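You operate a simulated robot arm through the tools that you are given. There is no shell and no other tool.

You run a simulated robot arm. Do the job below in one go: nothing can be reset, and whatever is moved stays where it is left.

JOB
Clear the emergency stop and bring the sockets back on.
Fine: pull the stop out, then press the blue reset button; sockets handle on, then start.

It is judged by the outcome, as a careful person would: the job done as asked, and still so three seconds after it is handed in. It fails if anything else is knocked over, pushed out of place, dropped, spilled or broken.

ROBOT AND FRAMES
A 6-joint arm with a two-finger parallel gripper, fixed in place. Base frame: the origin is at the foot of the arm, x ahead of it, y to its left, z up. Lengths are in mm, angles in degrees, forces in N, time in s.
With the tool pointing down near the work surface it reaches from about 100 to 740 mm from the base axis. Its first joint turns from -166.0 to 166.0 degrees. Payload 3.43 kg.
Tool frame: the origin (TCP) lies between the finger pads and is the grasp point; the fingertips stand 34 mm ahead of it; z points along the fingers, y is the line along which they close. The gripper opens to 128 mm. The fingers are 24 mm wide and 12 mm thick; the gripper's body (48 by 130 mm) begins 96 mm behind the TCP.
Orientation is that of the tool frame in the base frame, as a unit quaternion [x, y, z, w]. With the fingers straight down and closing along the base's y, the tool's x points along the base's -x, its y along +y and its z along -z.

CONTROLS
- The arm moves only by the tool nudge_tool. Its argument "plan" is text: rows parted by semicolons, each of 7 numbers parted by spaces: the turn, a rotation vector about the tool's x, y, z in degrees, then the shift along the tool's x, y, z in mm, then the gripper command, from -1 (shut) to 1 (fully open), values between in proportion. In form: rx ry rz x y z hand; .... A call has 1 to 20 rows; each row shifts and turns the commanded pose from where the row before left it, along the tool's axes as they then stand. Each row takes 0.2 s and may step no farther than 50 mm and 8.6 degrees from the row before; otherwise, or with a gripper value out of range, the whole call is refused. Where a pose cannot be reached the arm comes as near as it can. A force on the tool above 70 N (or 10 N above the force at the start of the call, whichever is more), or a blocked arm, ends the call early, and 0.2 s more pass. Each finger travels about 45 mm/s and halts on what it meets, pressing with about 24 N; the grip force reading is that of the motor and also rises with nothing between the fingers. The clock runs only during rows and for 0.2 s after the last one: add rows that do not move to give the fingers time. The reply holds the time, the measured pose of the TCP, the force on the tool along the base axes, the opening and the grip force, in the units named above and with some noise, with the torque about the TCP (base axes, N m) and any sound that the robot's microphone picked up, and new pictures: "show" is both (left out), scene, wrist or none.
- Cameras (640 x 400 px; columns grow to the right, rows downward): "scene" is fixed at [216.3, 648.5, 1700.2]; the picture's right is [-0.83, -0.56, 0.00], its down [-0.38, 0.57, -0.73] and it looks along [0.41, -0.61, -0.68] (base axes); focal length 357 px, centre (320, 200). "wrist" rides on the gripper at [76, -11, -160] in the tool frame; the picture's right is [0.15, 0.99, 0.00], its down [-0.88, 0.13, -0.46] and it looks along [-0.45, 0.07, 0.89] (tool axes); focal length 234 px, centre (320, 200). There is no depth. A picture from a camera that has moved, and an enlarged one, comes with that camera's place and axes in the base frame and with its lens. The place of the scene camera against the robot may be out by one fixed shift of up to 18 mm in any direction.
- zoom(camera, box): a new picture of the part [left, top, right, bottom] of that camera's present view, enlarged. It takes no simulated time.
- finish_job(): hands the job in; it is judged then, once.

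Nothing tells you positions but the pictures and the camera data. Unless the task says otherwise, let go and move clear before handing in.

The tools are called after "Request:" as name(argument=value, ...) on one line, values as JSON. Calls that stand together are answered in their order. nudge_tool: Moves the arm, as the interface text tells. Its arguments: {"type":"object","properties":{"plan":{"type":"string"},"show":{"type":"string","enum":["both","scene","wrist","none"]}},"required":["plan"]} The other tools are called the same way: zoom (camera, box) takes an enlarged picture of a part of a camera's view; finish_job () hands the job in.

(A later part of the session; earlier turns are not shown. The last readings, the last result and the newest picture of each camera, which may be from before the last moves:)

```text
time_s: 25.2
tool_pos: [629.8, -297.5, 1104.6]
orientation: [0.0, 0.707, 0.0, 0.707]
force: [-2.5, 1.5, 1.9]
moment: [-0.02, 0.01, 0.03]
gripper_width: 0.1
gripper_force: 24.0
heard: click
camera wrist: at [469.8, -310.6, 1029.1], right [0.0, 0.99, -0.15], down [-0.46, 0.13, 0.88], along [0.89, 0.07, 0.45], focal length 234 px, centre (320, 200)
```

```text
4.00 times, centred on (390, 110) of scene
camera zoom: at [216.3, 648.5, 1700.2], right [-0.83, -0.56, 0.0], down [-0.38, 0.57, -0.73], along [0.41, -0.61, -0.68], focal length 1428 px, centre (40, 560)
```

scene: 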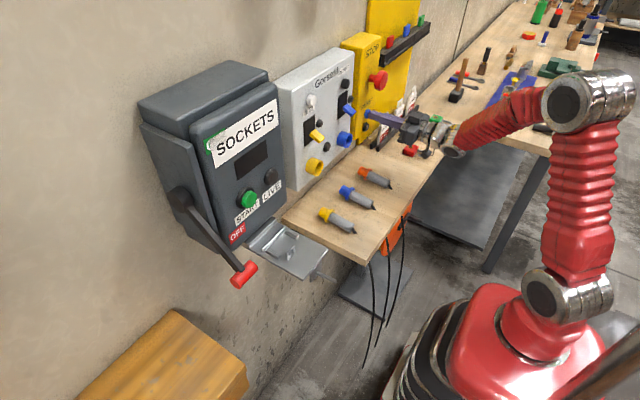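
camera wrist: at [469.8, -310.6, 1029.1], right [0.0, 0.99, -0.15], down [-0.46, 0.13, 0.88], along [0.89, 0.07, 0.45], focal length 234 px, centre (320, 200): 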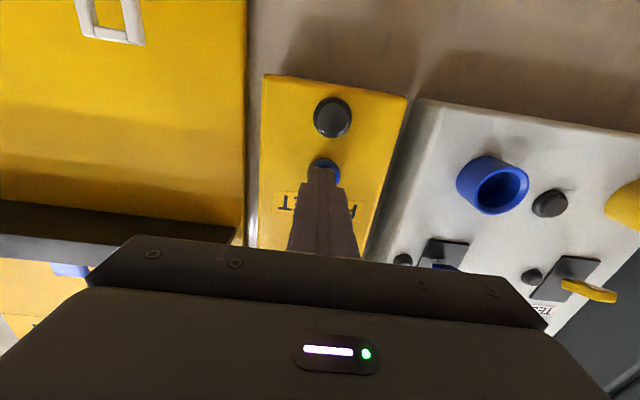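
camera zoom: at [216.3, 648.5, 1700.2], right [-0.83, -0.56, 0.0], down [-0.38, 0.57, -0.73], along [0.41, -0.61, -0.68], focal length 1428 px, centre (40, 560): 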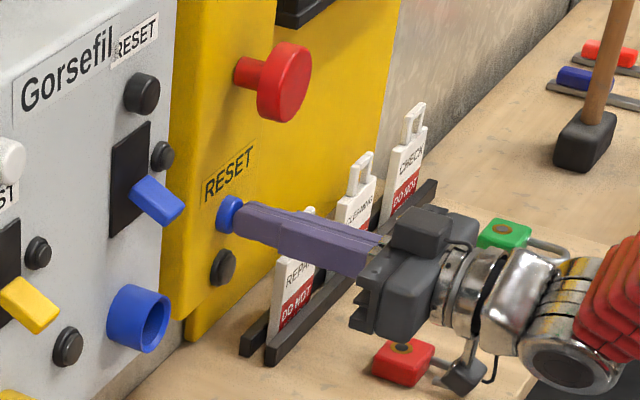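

A click was heard and the lamp went out: the reset is done. I'll retreat straight back, rise, and verify the lamp stays out and the stop is still out.

Request:
nudge_tool(plan="0 0 0 0 0 -20 -1; 0 0 0 0 0 -40 -1; 0 0 0 0 0 -40 -1; 0 0 0 -40 0 -10 -1; 0 0 0 -40 0 -10 -1; 0 0 0 -40 0 -10 -1; 0 0 0 0 0 0 -1")

Request:
zoom(camera="scene", box=[340, 60, 440, 160])

```text
time_s: 26.8
tool_pos: [501.1, -299.2, 1224.8]
orientation: [0.0, 0.706, 0.0, 0.708]
force: [-0.3, 0.2, -0.1]
moment: [0.01, -0.02, -0.03]
gripper_width: 0.2
gripper_force: 23.7
camera wrist: at [340.1, -311.5, 1150.0], right [0.0, 0.99, -0.15], down [-0.46, 0.13, 0.88], along [0.89, 0.07, 0.45], focal length 234 px, centre (320, 200)
```

scene: 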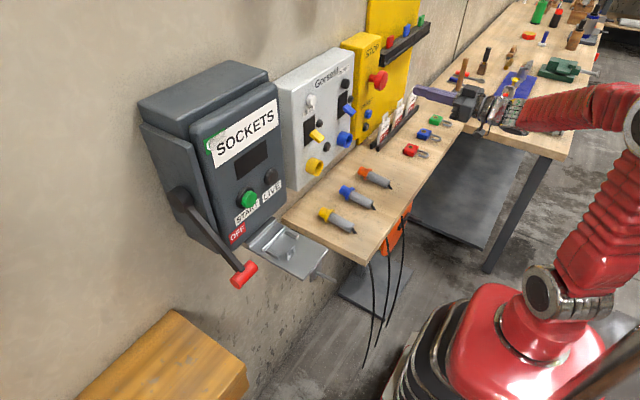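
wrist: 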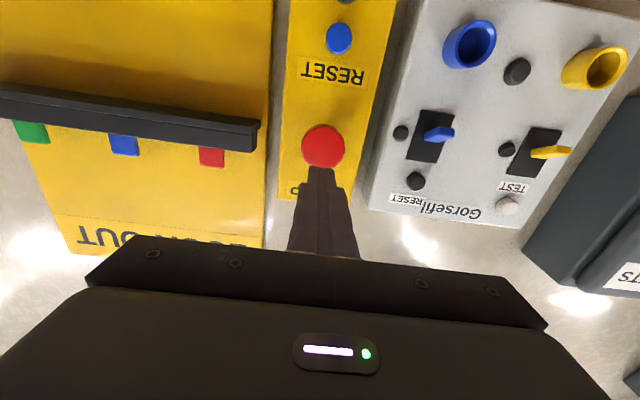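

```text
4.00 times, centred on (390, 110) of scene
camera zoom: at [216.3, 648.5, 1700.2], right [-0.83, -0.56, 0.0], down [-0.38, 0.57, -0.73], along [0.41, -0.61, -0.68], focal length 1428 px, centre (40, 560)
```

zoom: 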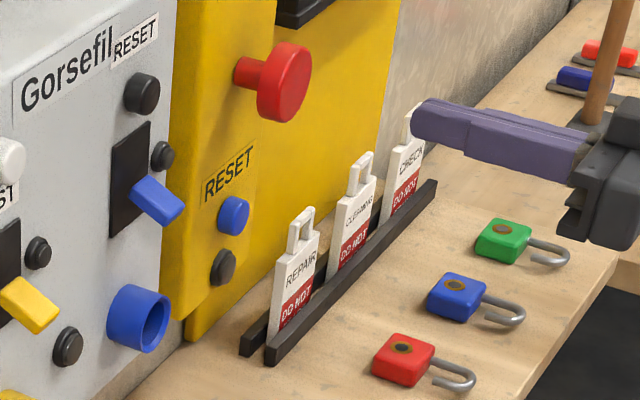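

Reset confirmed: lamp off, stop still out, nothing disturbed. Now tilt the fingers down ~51° for the sideways transit to the SOCKETS side, moving back and up a little.

Request:
nudge_tool(plan="0 8.5 0 0 0 -10 -1; 0 8.5 0 0 0 0 -1; 0 8.5 0 0 0 0 -1; 0 8.5 0 0 0 0 -1; 0 8.5 0 0 0 0 -1; 0 8.5 0 0 0 0 -1; 0 0 0 0 40 0 -1; 0 0 0 0 40 0 -1; 0 0 0 0 40 0 -1; 0 0 0 0 40 0 -1; 0 0 0 0 40 0 -1; 0 0 0 0 0 0 -1", show="scene")

```text
time_s: 29.4
tool_pos: [491.8, -98.4, 1223.2]
orientation: [-0.001, 0.942, 0.0, 0.334]
force: [0.2, -1.1, 0.2]
moment: [0.04, 0.0, 0.01]
gripper_width: 0.0
gripper_force: 24.3
```

scene: 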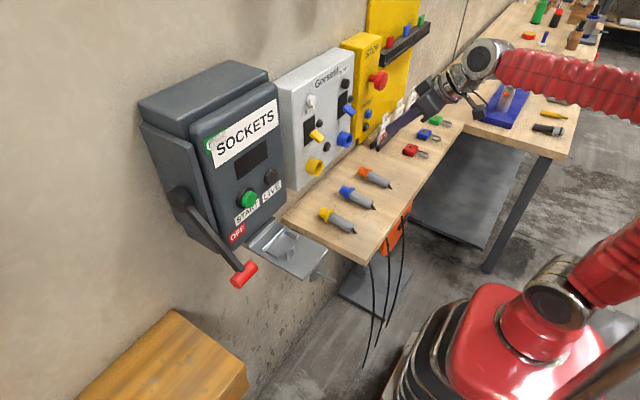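

Transit works. Continue to y≈240 while backing off x to ~430.

Request:
nudge_tool(plan="0 0 0 5.8 42 -4.7 -1; 0 0 0 5.8 42 -4.7 -1; 0 0 0 5.8 42 -4.7 -1; 0 0 0 5.8 42 -4.7 -1; 0 0 0 5.8 42 -4.7 -1; 0 0 0 5.8 42 -4.7 -1; 0 0 0 5.8 42 -4.7 -1; 0 0 0 5.8 42 -4.7 -1; 0 0 0 0 0 0 -1")

```text
time_s: 31.4
tool_pos: [430.1, 238.3, 1221.9]
orientation: [-0.001, 0.942, 0.001, 0.335]
force: [-0.3, -0.4, 0.8]
moment: [-0.01, 0.01, 0.01]
gripper_width: 0.0
gripper_force: 23.6
camera wrist: at [269.6, 225.7, 1299.0], right [-0.12, 0.99, -0.09], down [0.4, 0.13, 0.91], along [0.91, 0.07, -0.41], focal length 234 px, centre (320, 200)
```

scene: 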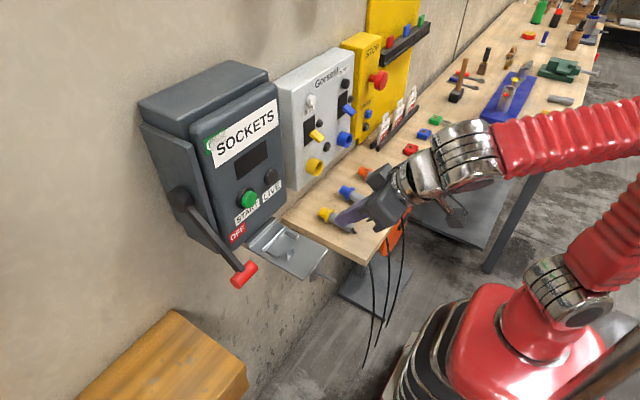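
wrist: 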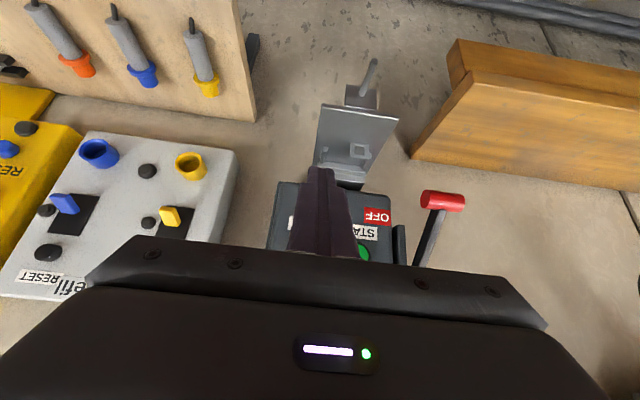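

I can see the lever and knob; knob ≈ (543, 413, 1154). Zoom for the lever-to-knob geometry.

Request:
zoom(camera="wrist", box=[340, 160, 500, 280])

Request:
zoom(camera="scene", box=[150, 150, 290, 300])

```text
3.33 times, centred on (420, 220) of wrist
camera zoom: at [269.6, 225.7, 1299.0], right [-0.12, 0.99, -0.09], down [0.4, 0.13, 0.91], along [0.91, 0.07, -0.41], focal length 781 px, centre (-13, 133)
```

zoom: 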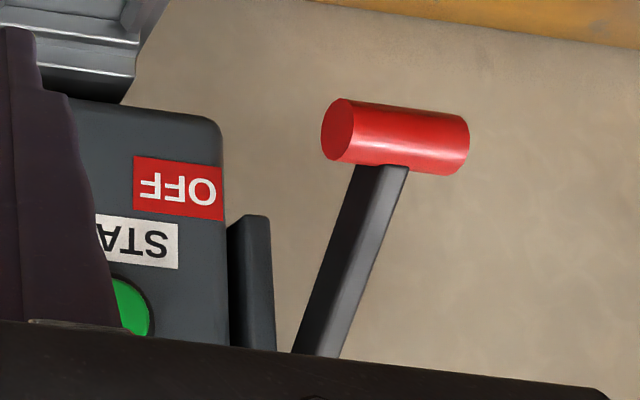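

```text
2.67 times, centred on (220, 225) of scene
camera zoom: at [216.3, 648.5, 1700.2], right [-0.83, -0.56, 0.0], down [-0.38, 0.57, -0.73], along [0.41, -0.61, -0.68], focal length 952 px, centre (587, 133)
```

zoom: 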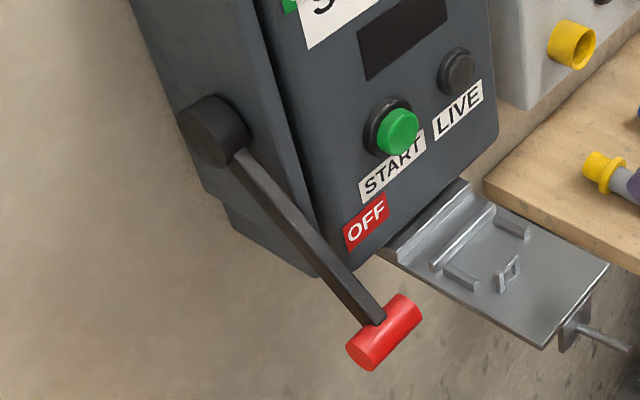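

Knob spans y≈388–442 with the lever at y≈412; OFF is ~50° below horizontal. I'll tilt back to horizontal here, then shift to y≈413 at this safe height and look at the lever and pivot.

Request:
nudge_tool(plan="0 -8.5 0 0 0 0 -0.2; 0 -8.5 0 0 0 0 -0.2; 0 -8.5 0 0 0 0 -0.2; 0 -8.5 0 0 0 0 -0.2; 0 -8.5 0 0 0 0 -0.2; 0 -8.5 0 0 0 0 -0.2; 0 0 0 0 44 0 -0.2; 0 0 0 0 44 0 -0.2; 0 0 0 0 44 0 -0.2; 0 0 0 0 43 0 -0.2; 0 0 0 0 0 0 -0.2")

```text
time_s: 33.8
tool_pos: [429.7, 413.3, 1221.8]
orientation: [0.0, 0.707, 0.0, 0.708]
force: [-0.4, 0.3, -0.7]
moment: [0.0, -0.02, 0.01]
gripper_width: 51.3
gripper_force: 0.0
camera wrist: at [269.8, 401.0, 1147.3], right [0.0, 0.99, -0.15], down [-0.46, 0.13, 0.88], along [0.89, 0.07, 0.45], focal length 234 px, centre (320, 200)
```

scene: 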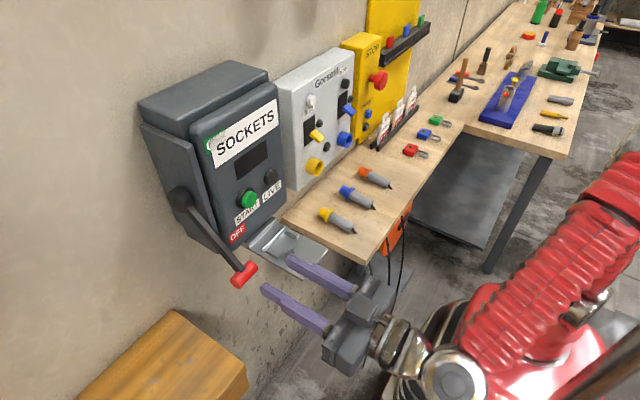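
wrist: 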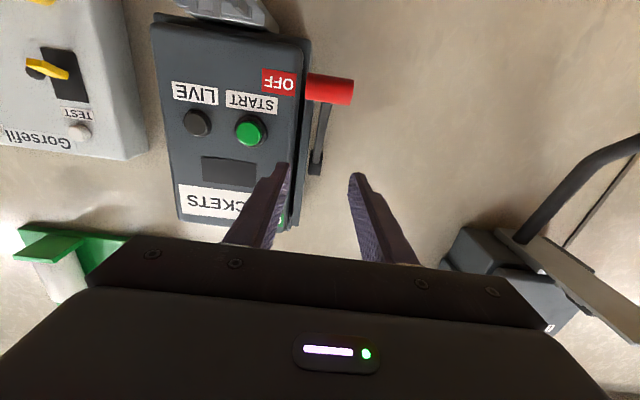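

Well aligned laterally. Zooming to refine knob, lever and pivot, and to see what the black object on the right is.

Request:
zoom(camera="wrist", box=[240, 40, 400, 200])

Request:
zoom(camera="wrist", box=[400, 100, 640, 360])

Request:
zoom(camera="scene", box=[120, 130, 400, 380])

```text
2.50 times, centred on (320, 120) of wrist
camera zoom: at [269.8, 401.0, 1147.3], right [0.0, 0.99, -0.15], down [-0.46, 0.13, 0.88], along [0.89, 0.07, 0.45], focal length 585 px, centre (320, 400)
```

zoom: 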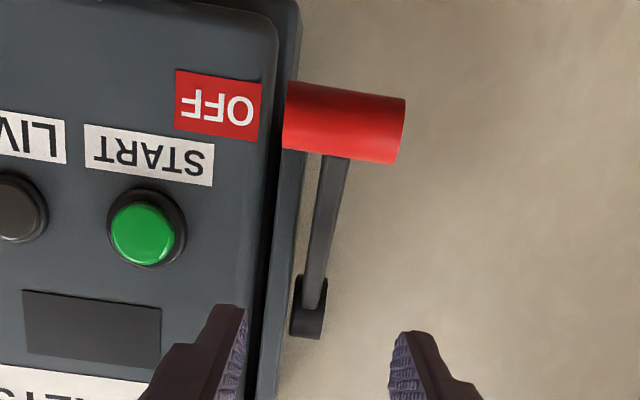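

```text
1.54 times, centred on (520, 230) of wrist
camera zoom: at [269.8, 401.0, 1147.3], right [0.0, 0.99, -0.15], down [-0.46, 0.13, 0.88], along [0.89, 0.07, 0.45], focal length 360 px, centre (12, 154)
```

zoom: 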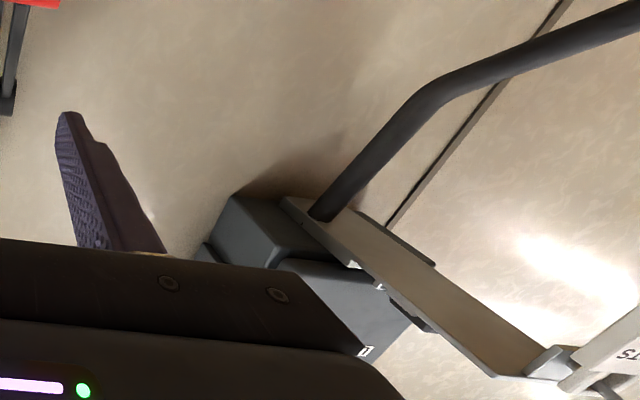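

```text
1.60 times, centred on (260, 255) of scene
camera zoom: at [216.3, 648.5, 1700.2], right [-0.83, -0.56, 0.0], down [-0.38, 0.57, -0.73], along [0.41, -0.61, -0.68], focal length 571 px, centre (416, 112)
```

zoom: 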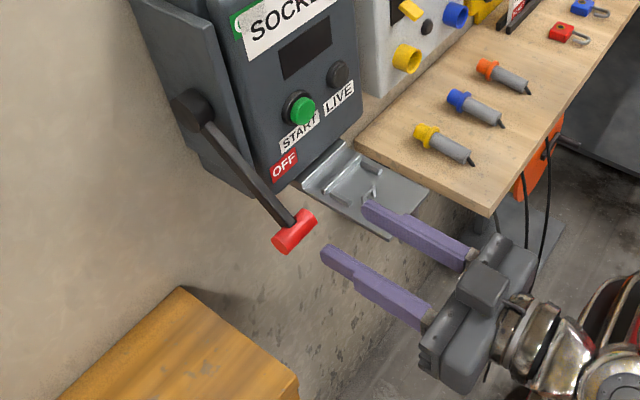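

Lever at y≈412, knob ≈ (543, 411, 1154), pivot ≈ (655, ·, 1277), radius ≈166 mm. I'll set the fingers ~28 mm apart to straddle the lever, go below the knob and slide in underneath it.

Request:
nudge_tool(plan="0 0 0 37 0 0 -0.56; 0 0 0 37 0 0 -0.56; 0 0 0 36 0 0 -0.56; 0 0 0 0 0 25 -0.56; 0 0 0 0 0 25 -0.56; 0 0 0 0 0 25 -0.56; 0 0 0 0 0 0 -0.56")

Request:
zoom(camera="scene", box=[150, 150, 330, 330])

Request:
zoom(camera="wrist", box=[240, 100, 400, 260])

```text
time_s: 35.4
tool_pos: [504.9, 411.8, 1112.0]
orientation: [-0.001, 0.706, 0.001, 0.708]
force: [0.0, 0.4, -0.6]
moment: [0.01, -0.03, 0.02]
gripper_width: 28.0
gripper_force: 0.1
camera wrist: at [344.7, 399.2, 1036.8], right [0.0, 0.99, -0.15], down [-0.46, 0.13, 0.88], along [0.89, 0.07, 0.45], focal length 234 px, centre (320, 200)
```

scene: 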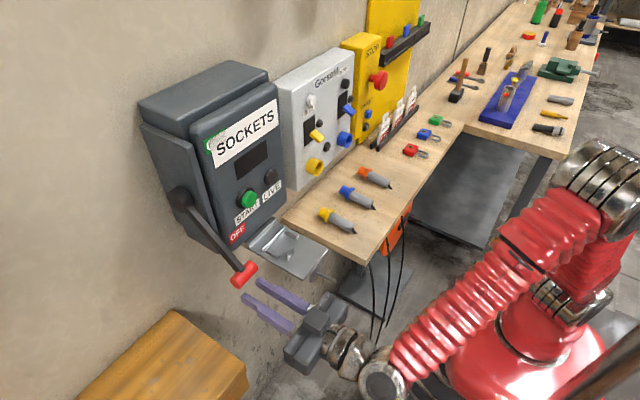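
wrist: 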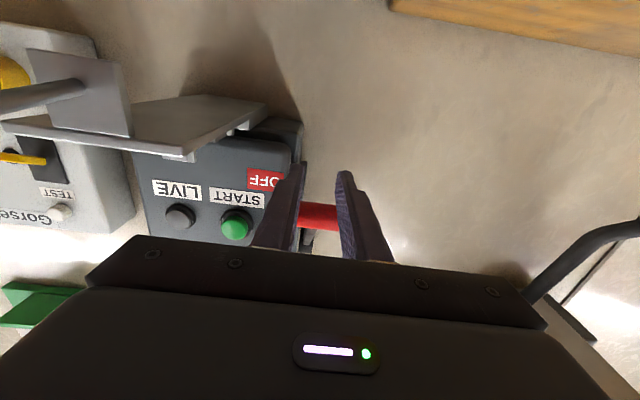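

```text
2.22 times, centred on (240, 240) of scene
camera zoom: at [216.3, 648.5, 1700.2], right [-0.83, -0.56, 0.0], down [-0.38, 0.57, -0.73], along [0.41, -0.61, -0.68], focal length 793 px, centre (498, 111)
```

zoom: 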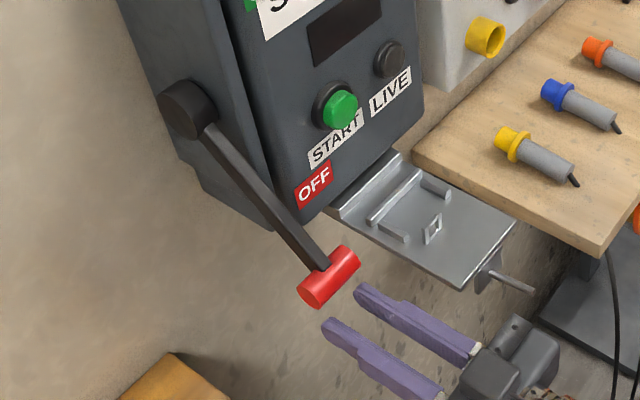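

```text
2.50 times, centred on (320, 180) of wrist
camera zoom: at [344.7, 399.2, 1036.8], right [0.0, 0.99, -0.15], down [-0.46, 0.13, 0.88], along [0.89, 0.07, 0.45], focal length 585 px, centre (320, 250)
```

zoom: 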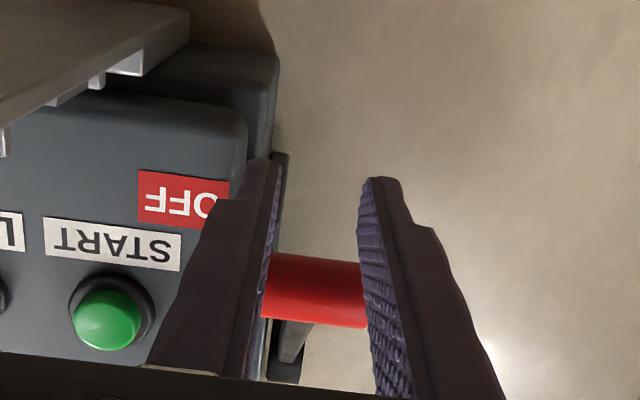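

Geometry matches. Slide in under the knob (TCP x≈531) and raise gently to contact.

Request:
nudge_tool(plan="0 0 0 0 1 13 -0.56; 0 0 0 0 0 13 -0.56; 0 0 0 -5 0 0 -0.56; 0 0 0 -5 0 0 -0.56; 0 0 0 -4 0 0 -0.56; 0 0 0 0 0 0 -0.56")

Request:
zoom(camera="scene", box=[150, 150, 330, 330])

Request:
zoom(camera="wrist", box=[240, 100, 400, 260])

```text
time_s: 36.8
tool_pos: [530.2, 413.0, 1129.6]
orientation: [-0.001, 0.706, 0.001, 0.708]
force: [-0.1, 0.1, -0.4]
moment: [0.01, -0.05, 0.0]
gripper_width: 28.3
gripper_force: 0.0
camera wrist: at [369.7, 400.1, 1052.9], right [0.0, 0.99, -0.15], down [-0.46, 0.13, 0.88], along [0.89, 0.07, 0.45], focal length 234 px, centre (320, 200)
```

scene: 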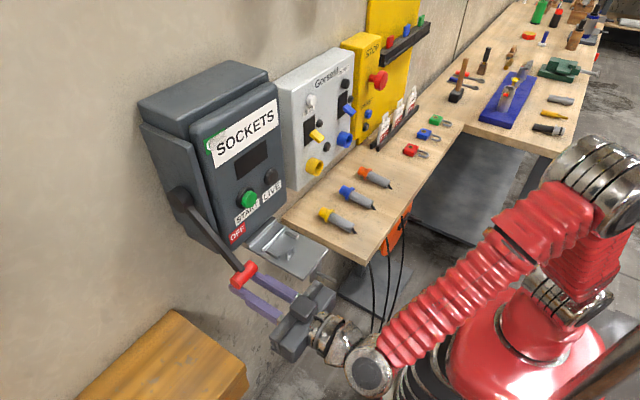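
wrist: 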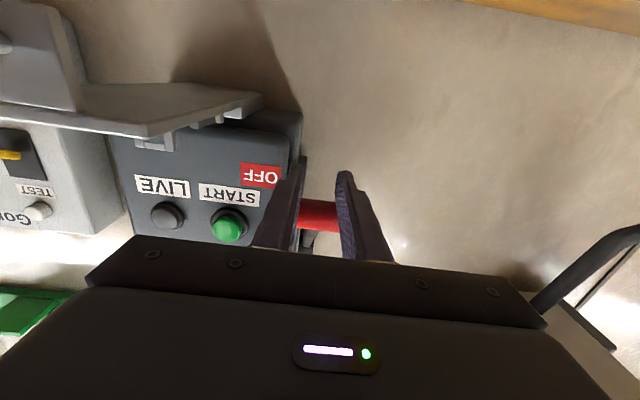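

```text
2.22 times, centred on (240, 240) of scene
camera zoom: at [216.3, 648.5, 1700.2], right [-0.83, -0.56, 0.0], down [-0.38, 0.57, -0.73], along [0.41, -0.61, -0.68], focal length 793 px, centre (498, 111)
```

zoom: 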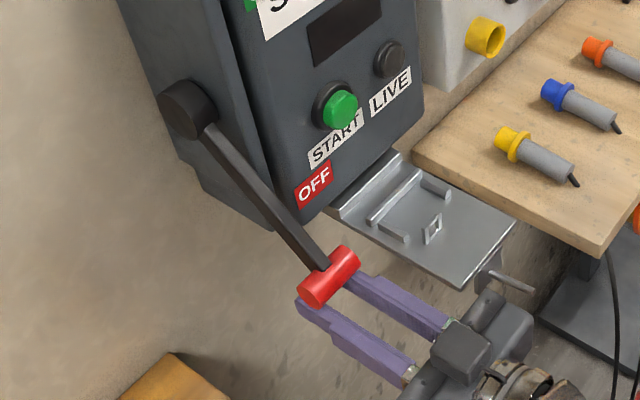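

```text
2.50 times, centred on (320, 180) of wrist
camera zoom: at [369.7, 400.1, 1052.9], right [0.0, 0.99, -0.15], down [-0.46, 0.13, 0.88], along [0.89, 0.07, 0.45], focal length 585 px, centre (320, 250)
```

zoom: 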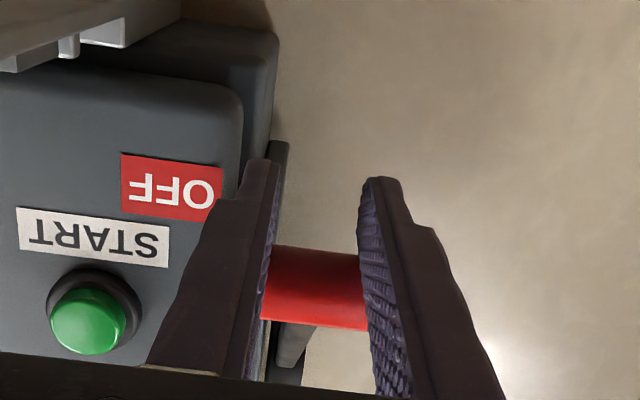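

No contact yet; raise in small steps until the knob is met.

Request:
nudge_tool(plan="0 0 0 -4 0 0 -0.56; 0 0 0 -4 0 0 -0.56; 0 0 0 -4 0 0 -0.56; 0 0 0 0 0 0 -0.56")

Request:
zoom(camera="scene", box=[150, 150, 330, 330])

```text
time_s: 37.8
tool_pos: [532.7, 413.4, 1141.6]
orientation: [0.0, 0.706, 0.001, 0.709]
force: [-1.2, 0.8, -3.9]
moment: [-0.08, -0.02, 0.01]
gripper_width: 28.4
gripper_force: 0.3
camera wrist: at [371.5, 400.7, 1065.2], right [0.0, 0.99, -0.15], down [-0.46, 0.13, 0.88], along [0.89, 0.07, 0.45], focal length 234 px, centre (320, 200)
```

scene: 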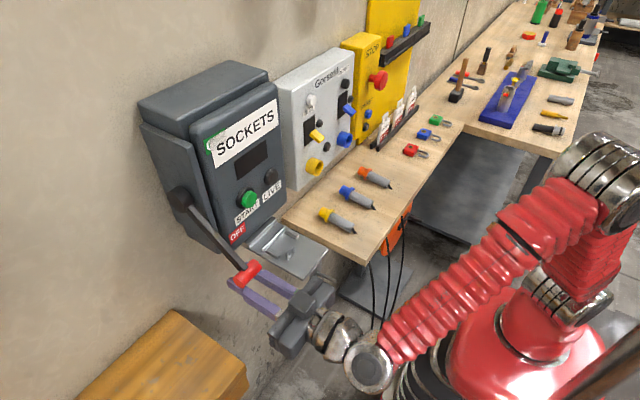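
wrist: 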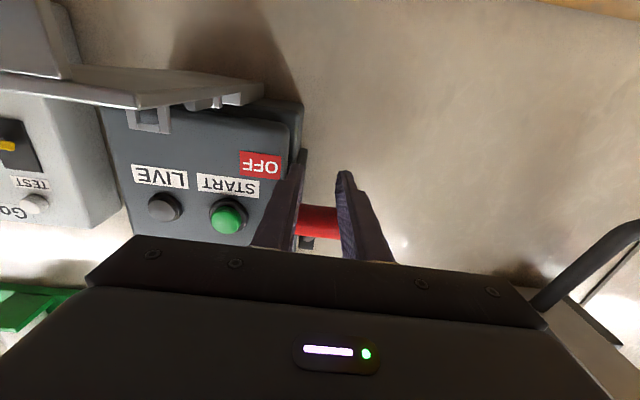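

```text
2.22 times, centred on (240, 240) of scene
camera zoom: at [216.3, 648.5, 1700.2], right [-0.83, -0.56, 0.0], down [-0.38, 0.57, -0.73], along [0.41, -0.61, -0.68], focal length 793 px, centre (498, 111)
```

zoom: 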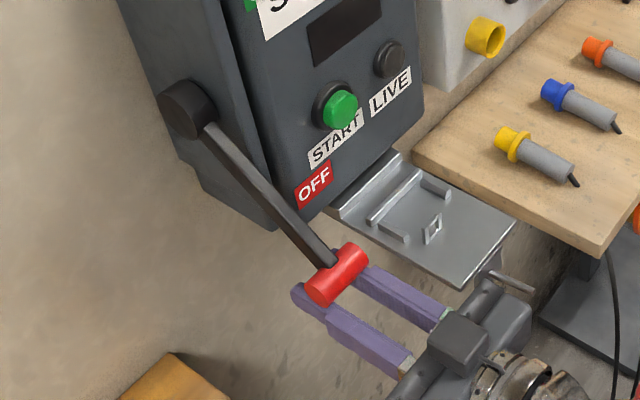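

The lever moves easily with the fingers (~4 N). Now follow the arc upward to horizontal.

Request:
nudge_tool(plan="0 0 0 -16.3 0 -14.3 -0.56; 0 0 0 -18.1 0 -12.1 -0.56; 0 0 0 -19.5 0 -9.6 -0.56; 0 0 0 0 0 0 -0.56")

Request:
zoom(camera="scene", box=[150, 120, 330, 300])

```text
time_s: 38.8
tool_pos: [494.7, 412.0, 1194.3]
orientation: [0.0, 0.707, 0.0, 0.707]
force: [0.0, -1.5, -1.1]
moment: [-0.01, 0.01, -0.02]
gripper_width: 28.0
gripper_force: 0.1
camera wrist: at [334.0, 399.1, 1119.1], right [0.0, 0.99, -0.15], down [-0.46, 0.13, 0.88], along [0.89, 0.07, 0.45], focal length 234 px, centre (320, 200)
```

scene: 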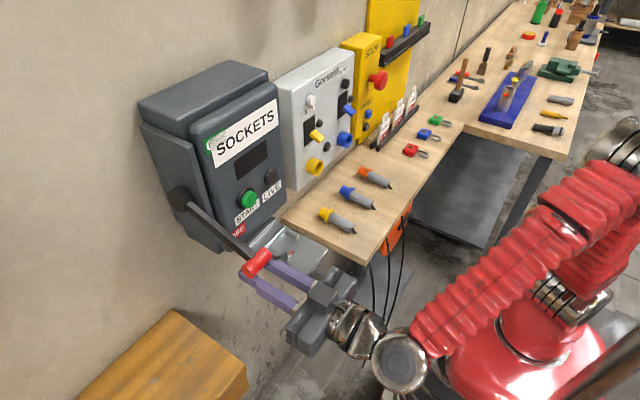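
wrist: 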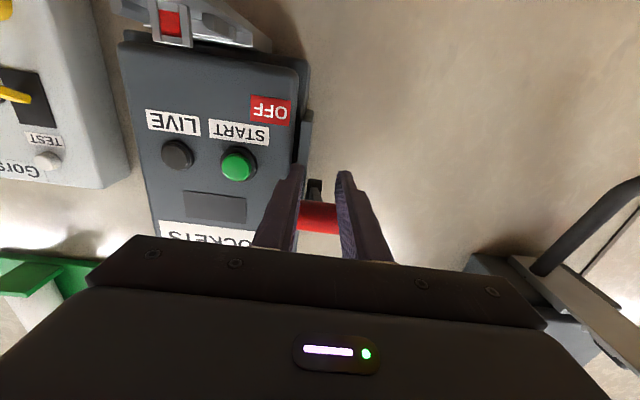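

```text
2.22 times, centred on (240, 210) of scene
camera zoom: at [216.3, 648.5, 1700.2], right [-0.83, -0.56, 0.0], down [-0.38, 0.57, -0.73], along [0.41, -0.61, -0.68], focal length 793 px, centre (498, 178)
```

zoom: 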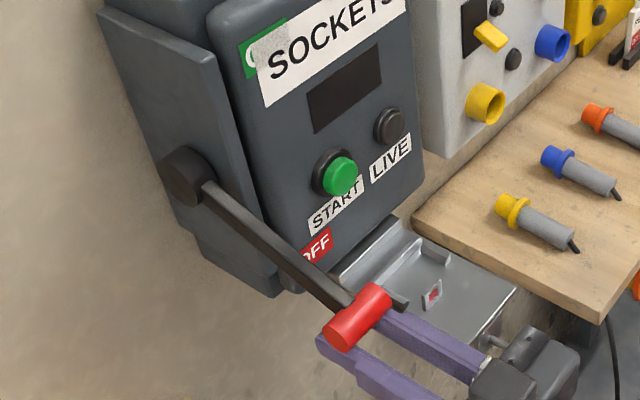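

The lever follows well (about -22°). Something red now shows in the tray's small loop; let me look before continuing.

Request:
zoom(camera="scene", box=[225, 190, 325, 290])

Request:
zoom(camera="wrist", box=[100, 0, 340, 150])

```text
4.00 times, centred on (275, 240) of scene
camera zoom: at [216.3, 648.5, 1700.2], right [-0.83, -0.56, 0.0], down [-0.38, 0.57, -0.73], along [0.41, -0.61, -0.68], focal length 1428 px, centre (500, 40)
```

zoom: 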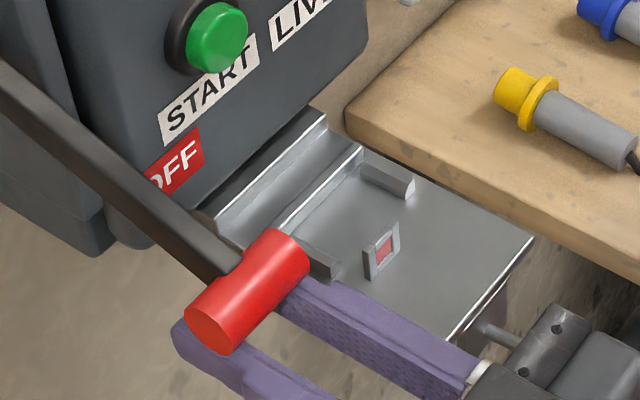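

```text
2.67 times, centred on (220, 75) of wrist
camera zoom: at [334.0, 399.1, 1119.1], right [0.0, 0.99, -0.15], down [-0.46, 0.13, 0.88], along [0.89, 0.07, 0.45], focal length 624 px, centre (587, 533)
```

zoom: 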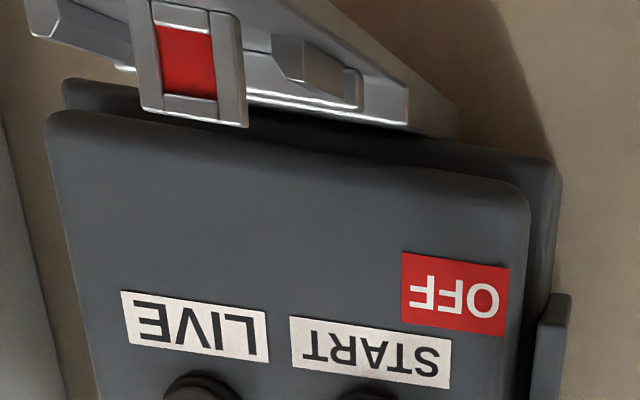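

The loop's hole is simply blocked by a red shutter once the handle leaves OFF (a lock-out hasp), so that's expected. Continue the arc upward.

Request:
nudge_tool(plan="0 0 0 -20.5 0 -6.9 -0.56; 0 0 0 -21.3 0 -4.3 -0.56; 0 0 0 -21.7 0 -1.4 -0.56; 0 0 0 -21.7 0 1.4 -0.56; 0 0 0 -21.3 0 4.3 -0.56; 0 0 0 0 0 0 -0.56")

Request:
zoom(camera="scene", box=[130, 90, 330, 270])

```text
time_s: 40.2
tool_pos: [487.9, 412.6, 1302.4]
orientation: [0.0, 0.707, 0.0, 0.708]
force: [2.6, -0.6, -4.5]
moment: [0.03, 0.02, -0.02]
gripper_width: 28.4
gripper_force: 0.6
camera wrist: at [327.9, 400.6, 1227.0], right [0.0, 0.99, -0.15], down [-0.46, 0.13, 0.88], along [0.89, 0.07, 0.45], focal length 234 px, centre (320, 200)
```

scene: 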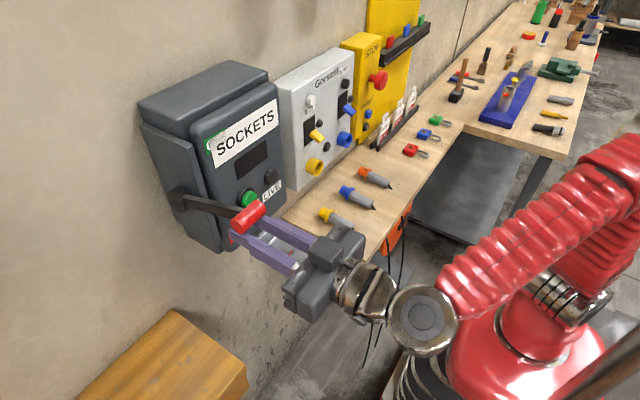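
wrist: 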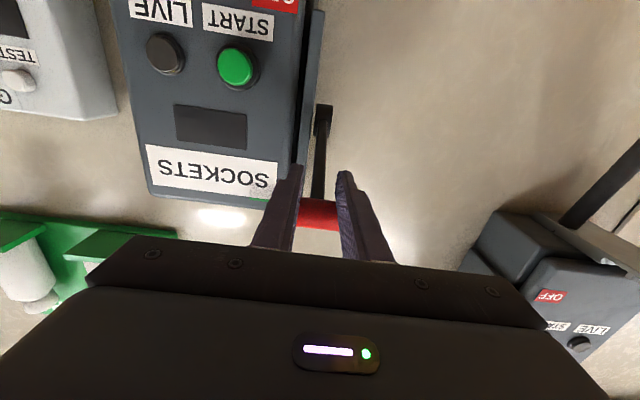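

```text
2.22 times, centred on (230, 180) of scene
camera zoom: at [216.3, 648.5, 1700.2], right [-0.83, -0.56, 0.0], down [-0.38, 0.57, -0.73], along [0.41, -0.61, -0.68], focal length 793 px, centre (520, 244)
```

zoom: 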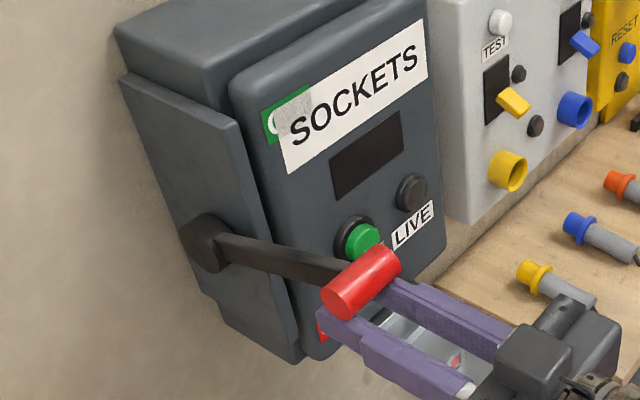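

Passing horizontal smoothly. Continue the arc toward ON.

Request:
nudge_tool(plan="0 0 0 -20.3 0 7.9 -0.56; 0 0 0 -19 0 10.4 -0.56; 0 0 0 -9 0 6 -0.56; 0 0 0 -8.5 0 6.8 -0.56; 0 0 0 0 0 0 -0.56")

Request:
zoom(camera="scene", box=[130, 70, 330, 250])

```text
time_s: 41.4
tool_pos: [519.6, 412.4, 1359.0]
orientation: [0.0, 0.707, 0.0, 0.707]
force: [0.6, -0.7, -1.6]
moment: [0.01, 0.03, 0.0]
gripper_width: 27.6
gripper_force: 0.1
camera wrist: at [359.1, 400.6, 1282.6], right [0.0, 0.99, -0.15], down [-0.46, 0.13, 0.88], along [0.89, 0.07, 0.45], focal length 234 px, centre (320, 200)
```

scene: 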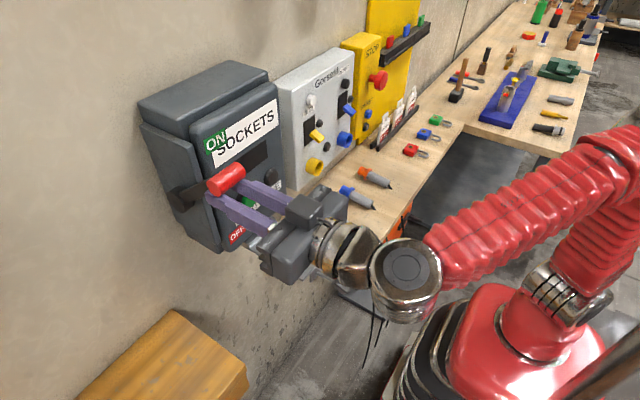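
wrist: 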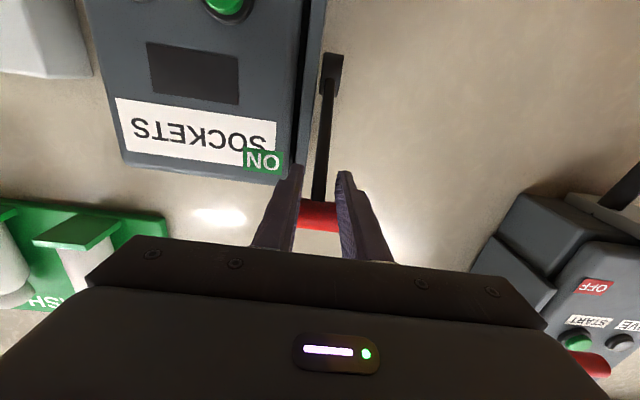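

```text
2.22 times, centred on (230, 160) of scene
camera zoom: at [216.3, 648.5, 1700.2], right [-0.83, -0.56, 0.0], down [-0.38, 0.57, -0.73], along [0.41, -0.61, -0.68], focal length 793 px, centre (520, 289)
```

zoom: 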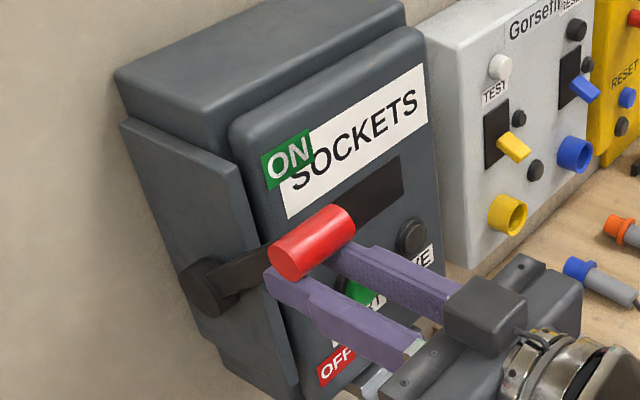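

The green ON flag appeared. I'll continue gently to find the end stop of the handle.

Request:
nudge_tool(plan="0 0 0 -8 0 7.2 -0.56; 0 0 0 -7.7 0 7.9 -0.56; 0 0 0 0 0 0 -0.56")

Request:
zoom(camera="scene", box=[130, 70, 330, 250])

```text
time_s: 42.2
tool_pos: [534.7, 413.7, 1372.9]
orientation: [-0.001, 0.706, 0.0, 0.709]
force: [-0.1, 0.7, -3.4]
moment: [0.03, 0.01, -0.03]
gripper_width: 28.2
gripper_force: 0.0
camera wrist: at [373.3, 401.5, 1296.9], right [0.0, 0.99, -0.15], down [-0.46, 0.13, 0.88], along [0.89, 0.07, 0.45], focal length 234 px, centre (320, 200)
```

scene: 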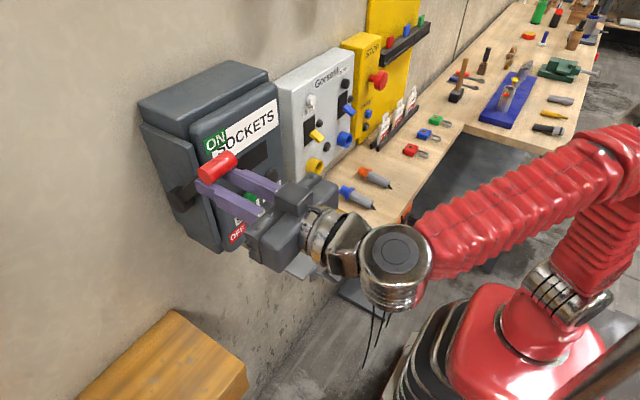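
wrist: 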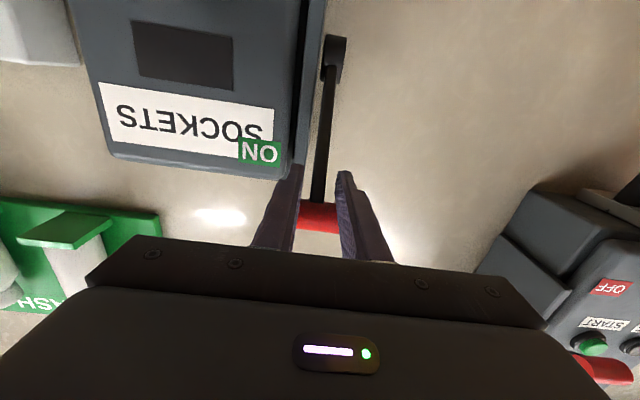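

```text
2.22 times, centred on (230, 160) of scene
camera zoom: at [216.3, 648.5, 1700.2], right [-0.83, -0.56, 0.0], down [-0.38, 0.57, -0.73], along [0.41, -0.61, -0.68], focal length 793 px, centre (520, 289)
```

zoom: 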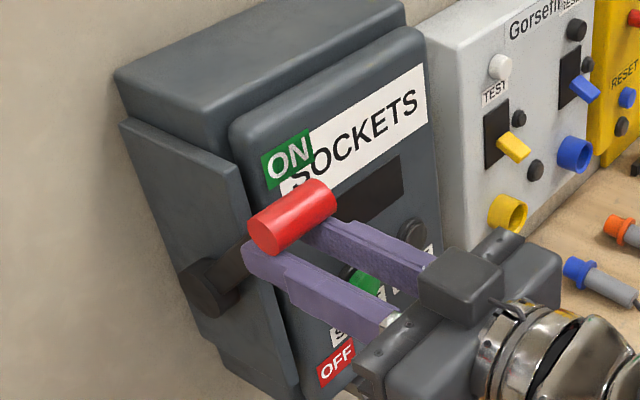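

Still moving freely. Continue in small steps looking for the end stop.

Request:
nudge_tool(plan="0 0 0 -7 0 8.2 -0.56; 0 0 0 -6.6 0 8.7 -0.56; 0 0 0 0 0 0 -0.56")

Request:
zoom(camera="scene", box=[130, 70, 330, 250])

```text
time_s: 42.8
tool_pos: [548.5, 416.5, 1371.9]
orientation: [-0.004, 0.713, -0.001, 0.701]
force: [-3.1, -0.6, -5.2]
moment: [0.11, -0.05, -0.02]
gripper_width: 28.1
gripper_force: 0.0
stopped in row 3: the force on the tool passed its limit at 118 N (the readings are from after the stop); the commanded pose is now the measured one
camera wrist: at [385.5, 403.4, 1300.3], right [-0.01, 0.99, -0.15], down [-0.44, 0.13, 0.89], along [0.9, 0.07, 0.43], focal length 234 px, centre (320, 200)
```

scene: 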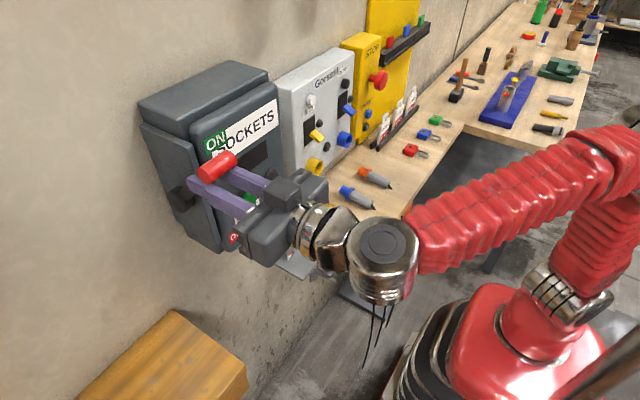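
wrist: 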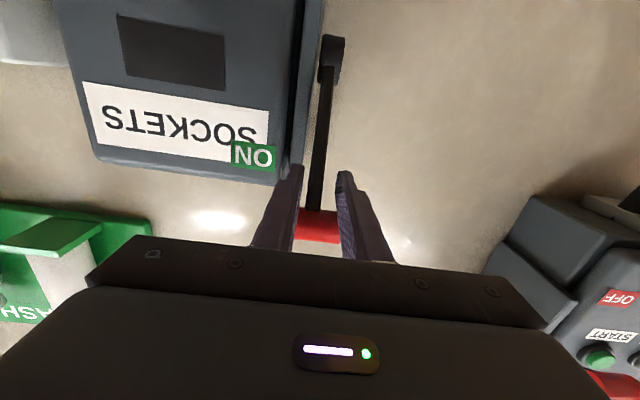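

```text
2.22 times, centred on (230, 160) of scene
camera zoom: at [216.3, 648.5, 1700.2], right [-0.83, -0.56, 0.0], down [-0.38, 0.57, -0.73], along [0.41, -0.61, -0.68], focal length 793 px, centre (520, 289)
```

zoom: 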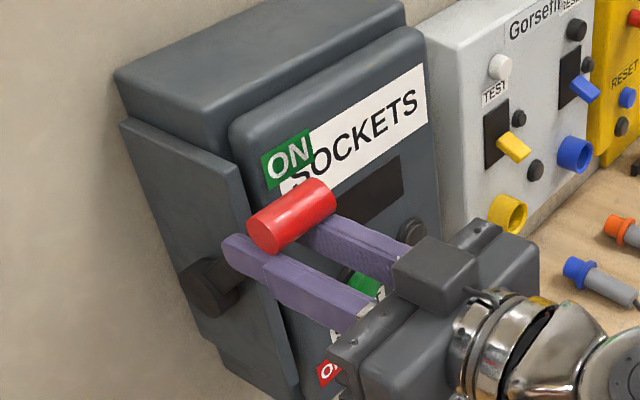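

The handle hit its end stop at ON (knob unchanged from previous view). Lower the fingers slightly off the knob and check that the handle stays up.

Request:
nudge_tool(plan="0 -1 0 5 -3 0 -0.56; 0 0 0 8 0 0 -0.56; 0 0 0 8 0 0 -0.56; 0 0 0 0 0 0 -0.56", show="scene")

Request:
zoom(camera="scene", box=[130, 70, 330, 250])

```text
time_s: 43.8
tool_pos: [546.8, 413.3, 1352.6]
orientation: [-0.005, 0.707, 0.0, 0.707]
force: [0.2, 0.9, -0.9]
moment: [0.02, 0.02, -0.03]
gripper_width: 28.3
gripper_force: 0.1
```

scene: 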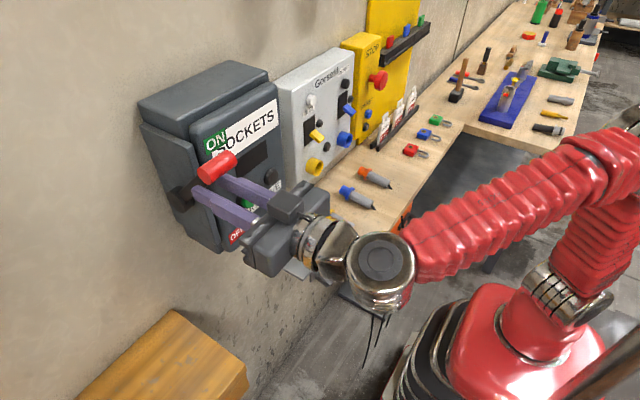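

```text
2.22 times, centred on (230, 160) of scene
camera zoom: at [216.3, 648.5, 1700.2], right [-0.83, -0.56, 0.0], down [-0.38, 0.57, -0.73], along [0.41, -0.61, -0.68], focal length 793 px, centre (520, 289)
```

zoom: 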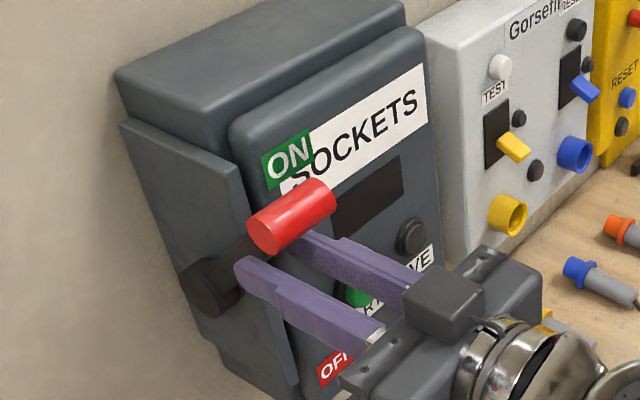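

The handle holds at ON. Back straight out, close the fingers, and move over in front of the green START button.

Request:
nudge_tool(plan="0 0 0 0 0 -30 -0.56; 0 0 0 0 0 -30 -0.56; 0 0 0 0 0 -30 -0.56; 0 0 0 0 0 -25 -1; 0 0 0 32 -27 0 -1; 0 0 0 32 -27 0 -1; 0 0 0 32 -27 0 -1; 0 0 0 30 -26 0 -1; 0 0 0 0 0 0 -1")

Request:
zoom(camera="wrist", box=[220, 40, 420, 240])

Request:
zoom(camera="scene", box=[130, 70, 330, 250])

```text
time_s: 45.8
tool_pos: [431.5, 306.0, 1228.8]
orientation: [-0.004, 0.707, -0.001, 0.707]
force: [-0.5, -0.3, 0.0]
moment: [0.02, 0.01, -0.04]
gripper_width: 0.1
gripper_force: 24.5
camera wrist: at [271.3, 292.3, 1153.6], right [0.0, 0.99, -0.15], down [-0.46, 0.13, 0.88], along [0.89, 0.07, 0.45], focal length 234 px, centre (320, 200)
```

scene: 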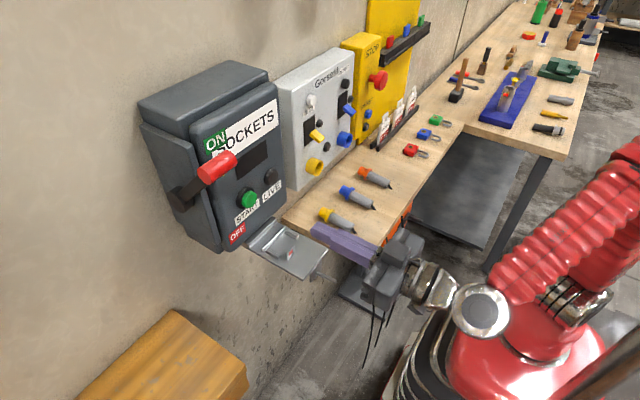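
wrist: 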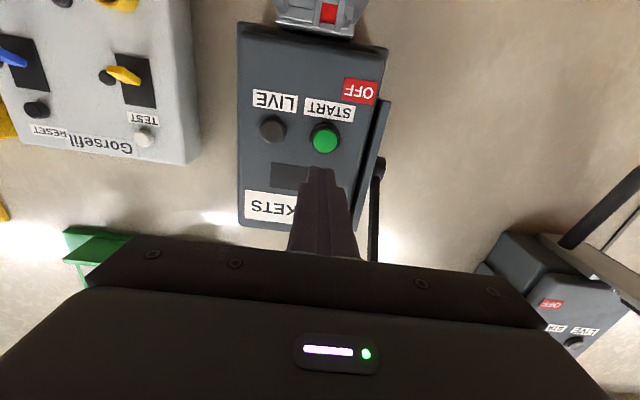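

```text
2.00 times, centred on (320, 140) of wrist
camera zoom: at [271.3, 292.3, 1153.6], right [0.0, 0.99, -0.15], down [-0.46, 0.13, 0.88], along [0.89, 0.07, 0.45], focal length 468 px, centre (320, 320)
```

zoom: 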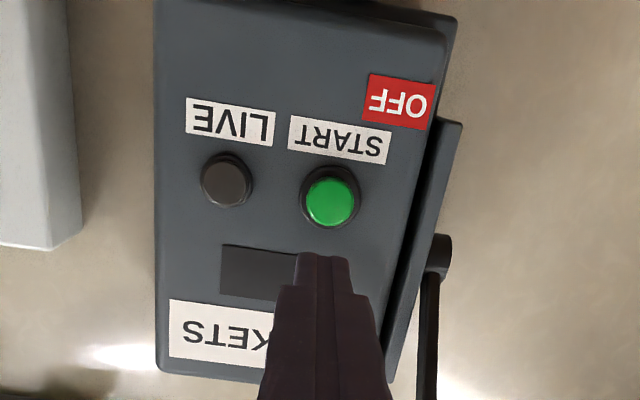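

```text
2.22 times, centred on (230, 160) of scene
camera zoom: at [216.3, 648.5, 1700.2], right [-0.83, -0.56, 0.0], down [-0.38, 0.57, -0.73], along [0.41, -0.61, -0.68], focal length 793 px, centre (520, 289)
```

zoom: 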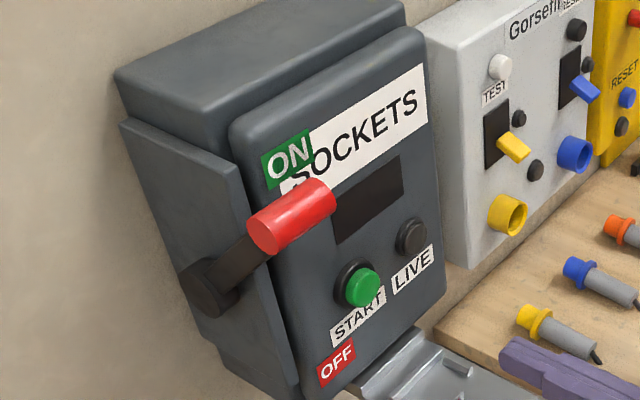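

START is at about (608, 310, 1226). Align (+4.5 mm y, −2.5 mm z) and approach to ~18 mm short.

Request:
nudge_tool(plan="0 0 0 2.5 4.5 20 -1; 0 0 0 0 0 35 -1; 0 0 0 0 0 35 -1; 0 0 0 0 0 30 -1; 0 0 0 0 0 0 -1")

Request:
zoom(camera="wrist", box=[240, 80, 400, 240])

Request:
zoom(camera="scene", box=[170, 130, 330, 270])

```text
time_s: 47.0
tool_pos: [554.2, 308.7, 1225.9]
orientation: [-0.004, 0.707, -0.001, 0.707]
force: [0.5, 0.2, 0.1]
moment: [0.01, 0.02, 0.01]
gripper_width: 0.1
gripper_force: 24.3
camera wrist: at [394.2, 295.7, 1150.4], right [0.0, 0.99, -0.15], down [-0.46, 0.13, 0.88], along [0.89, 0.07, 0.45], focal length 234 px, centre (320, 200)
```

scene: 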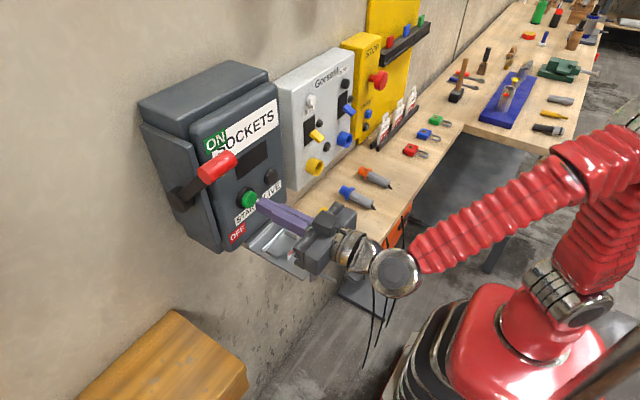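
wrist: 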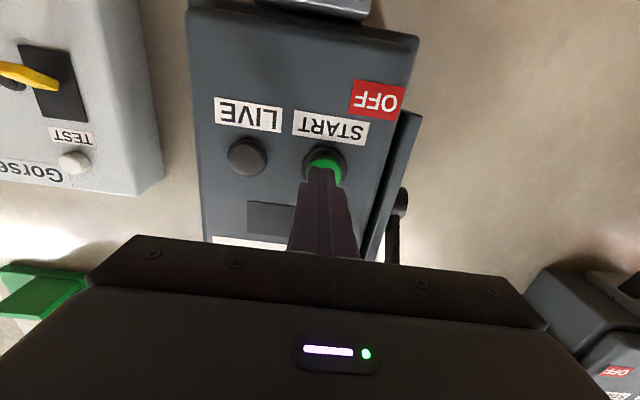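

```text
2.50 times, centred on (320, 160) of wrist
camera zoom: at [394.2, 295.7, 1150.4], right [0.0, 0.99, -0.15], down [-0.46, 0.13, 0.88], along [0.89, 0.07, 0.45], focal length 585 px, centre (320, 300)
```

zoom: 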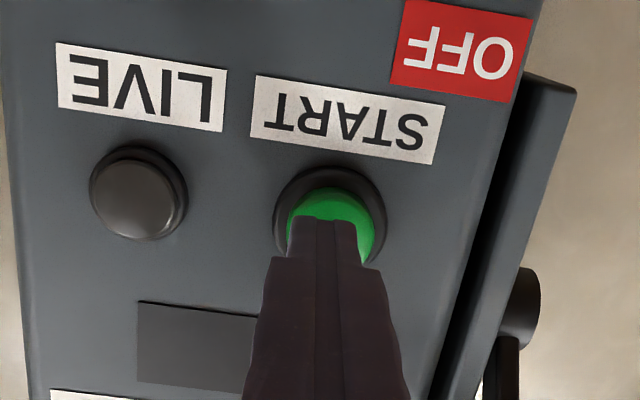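

```text
2.86 times, centred on (250, 200) of scene
camera zoom: at [216.3, 648.5, 1700.2], right [-0.83, -0.56, 0.0], down [-0.38, 0.57, -0.73], along [0.41, -0.61, -0.68], focal length 1020 px, centre (520, 200)
```

zoom: 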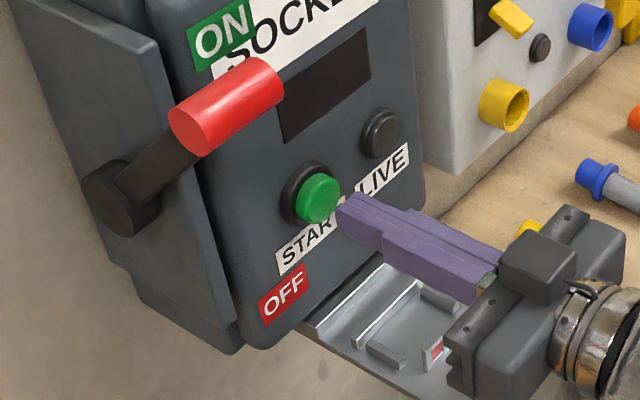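

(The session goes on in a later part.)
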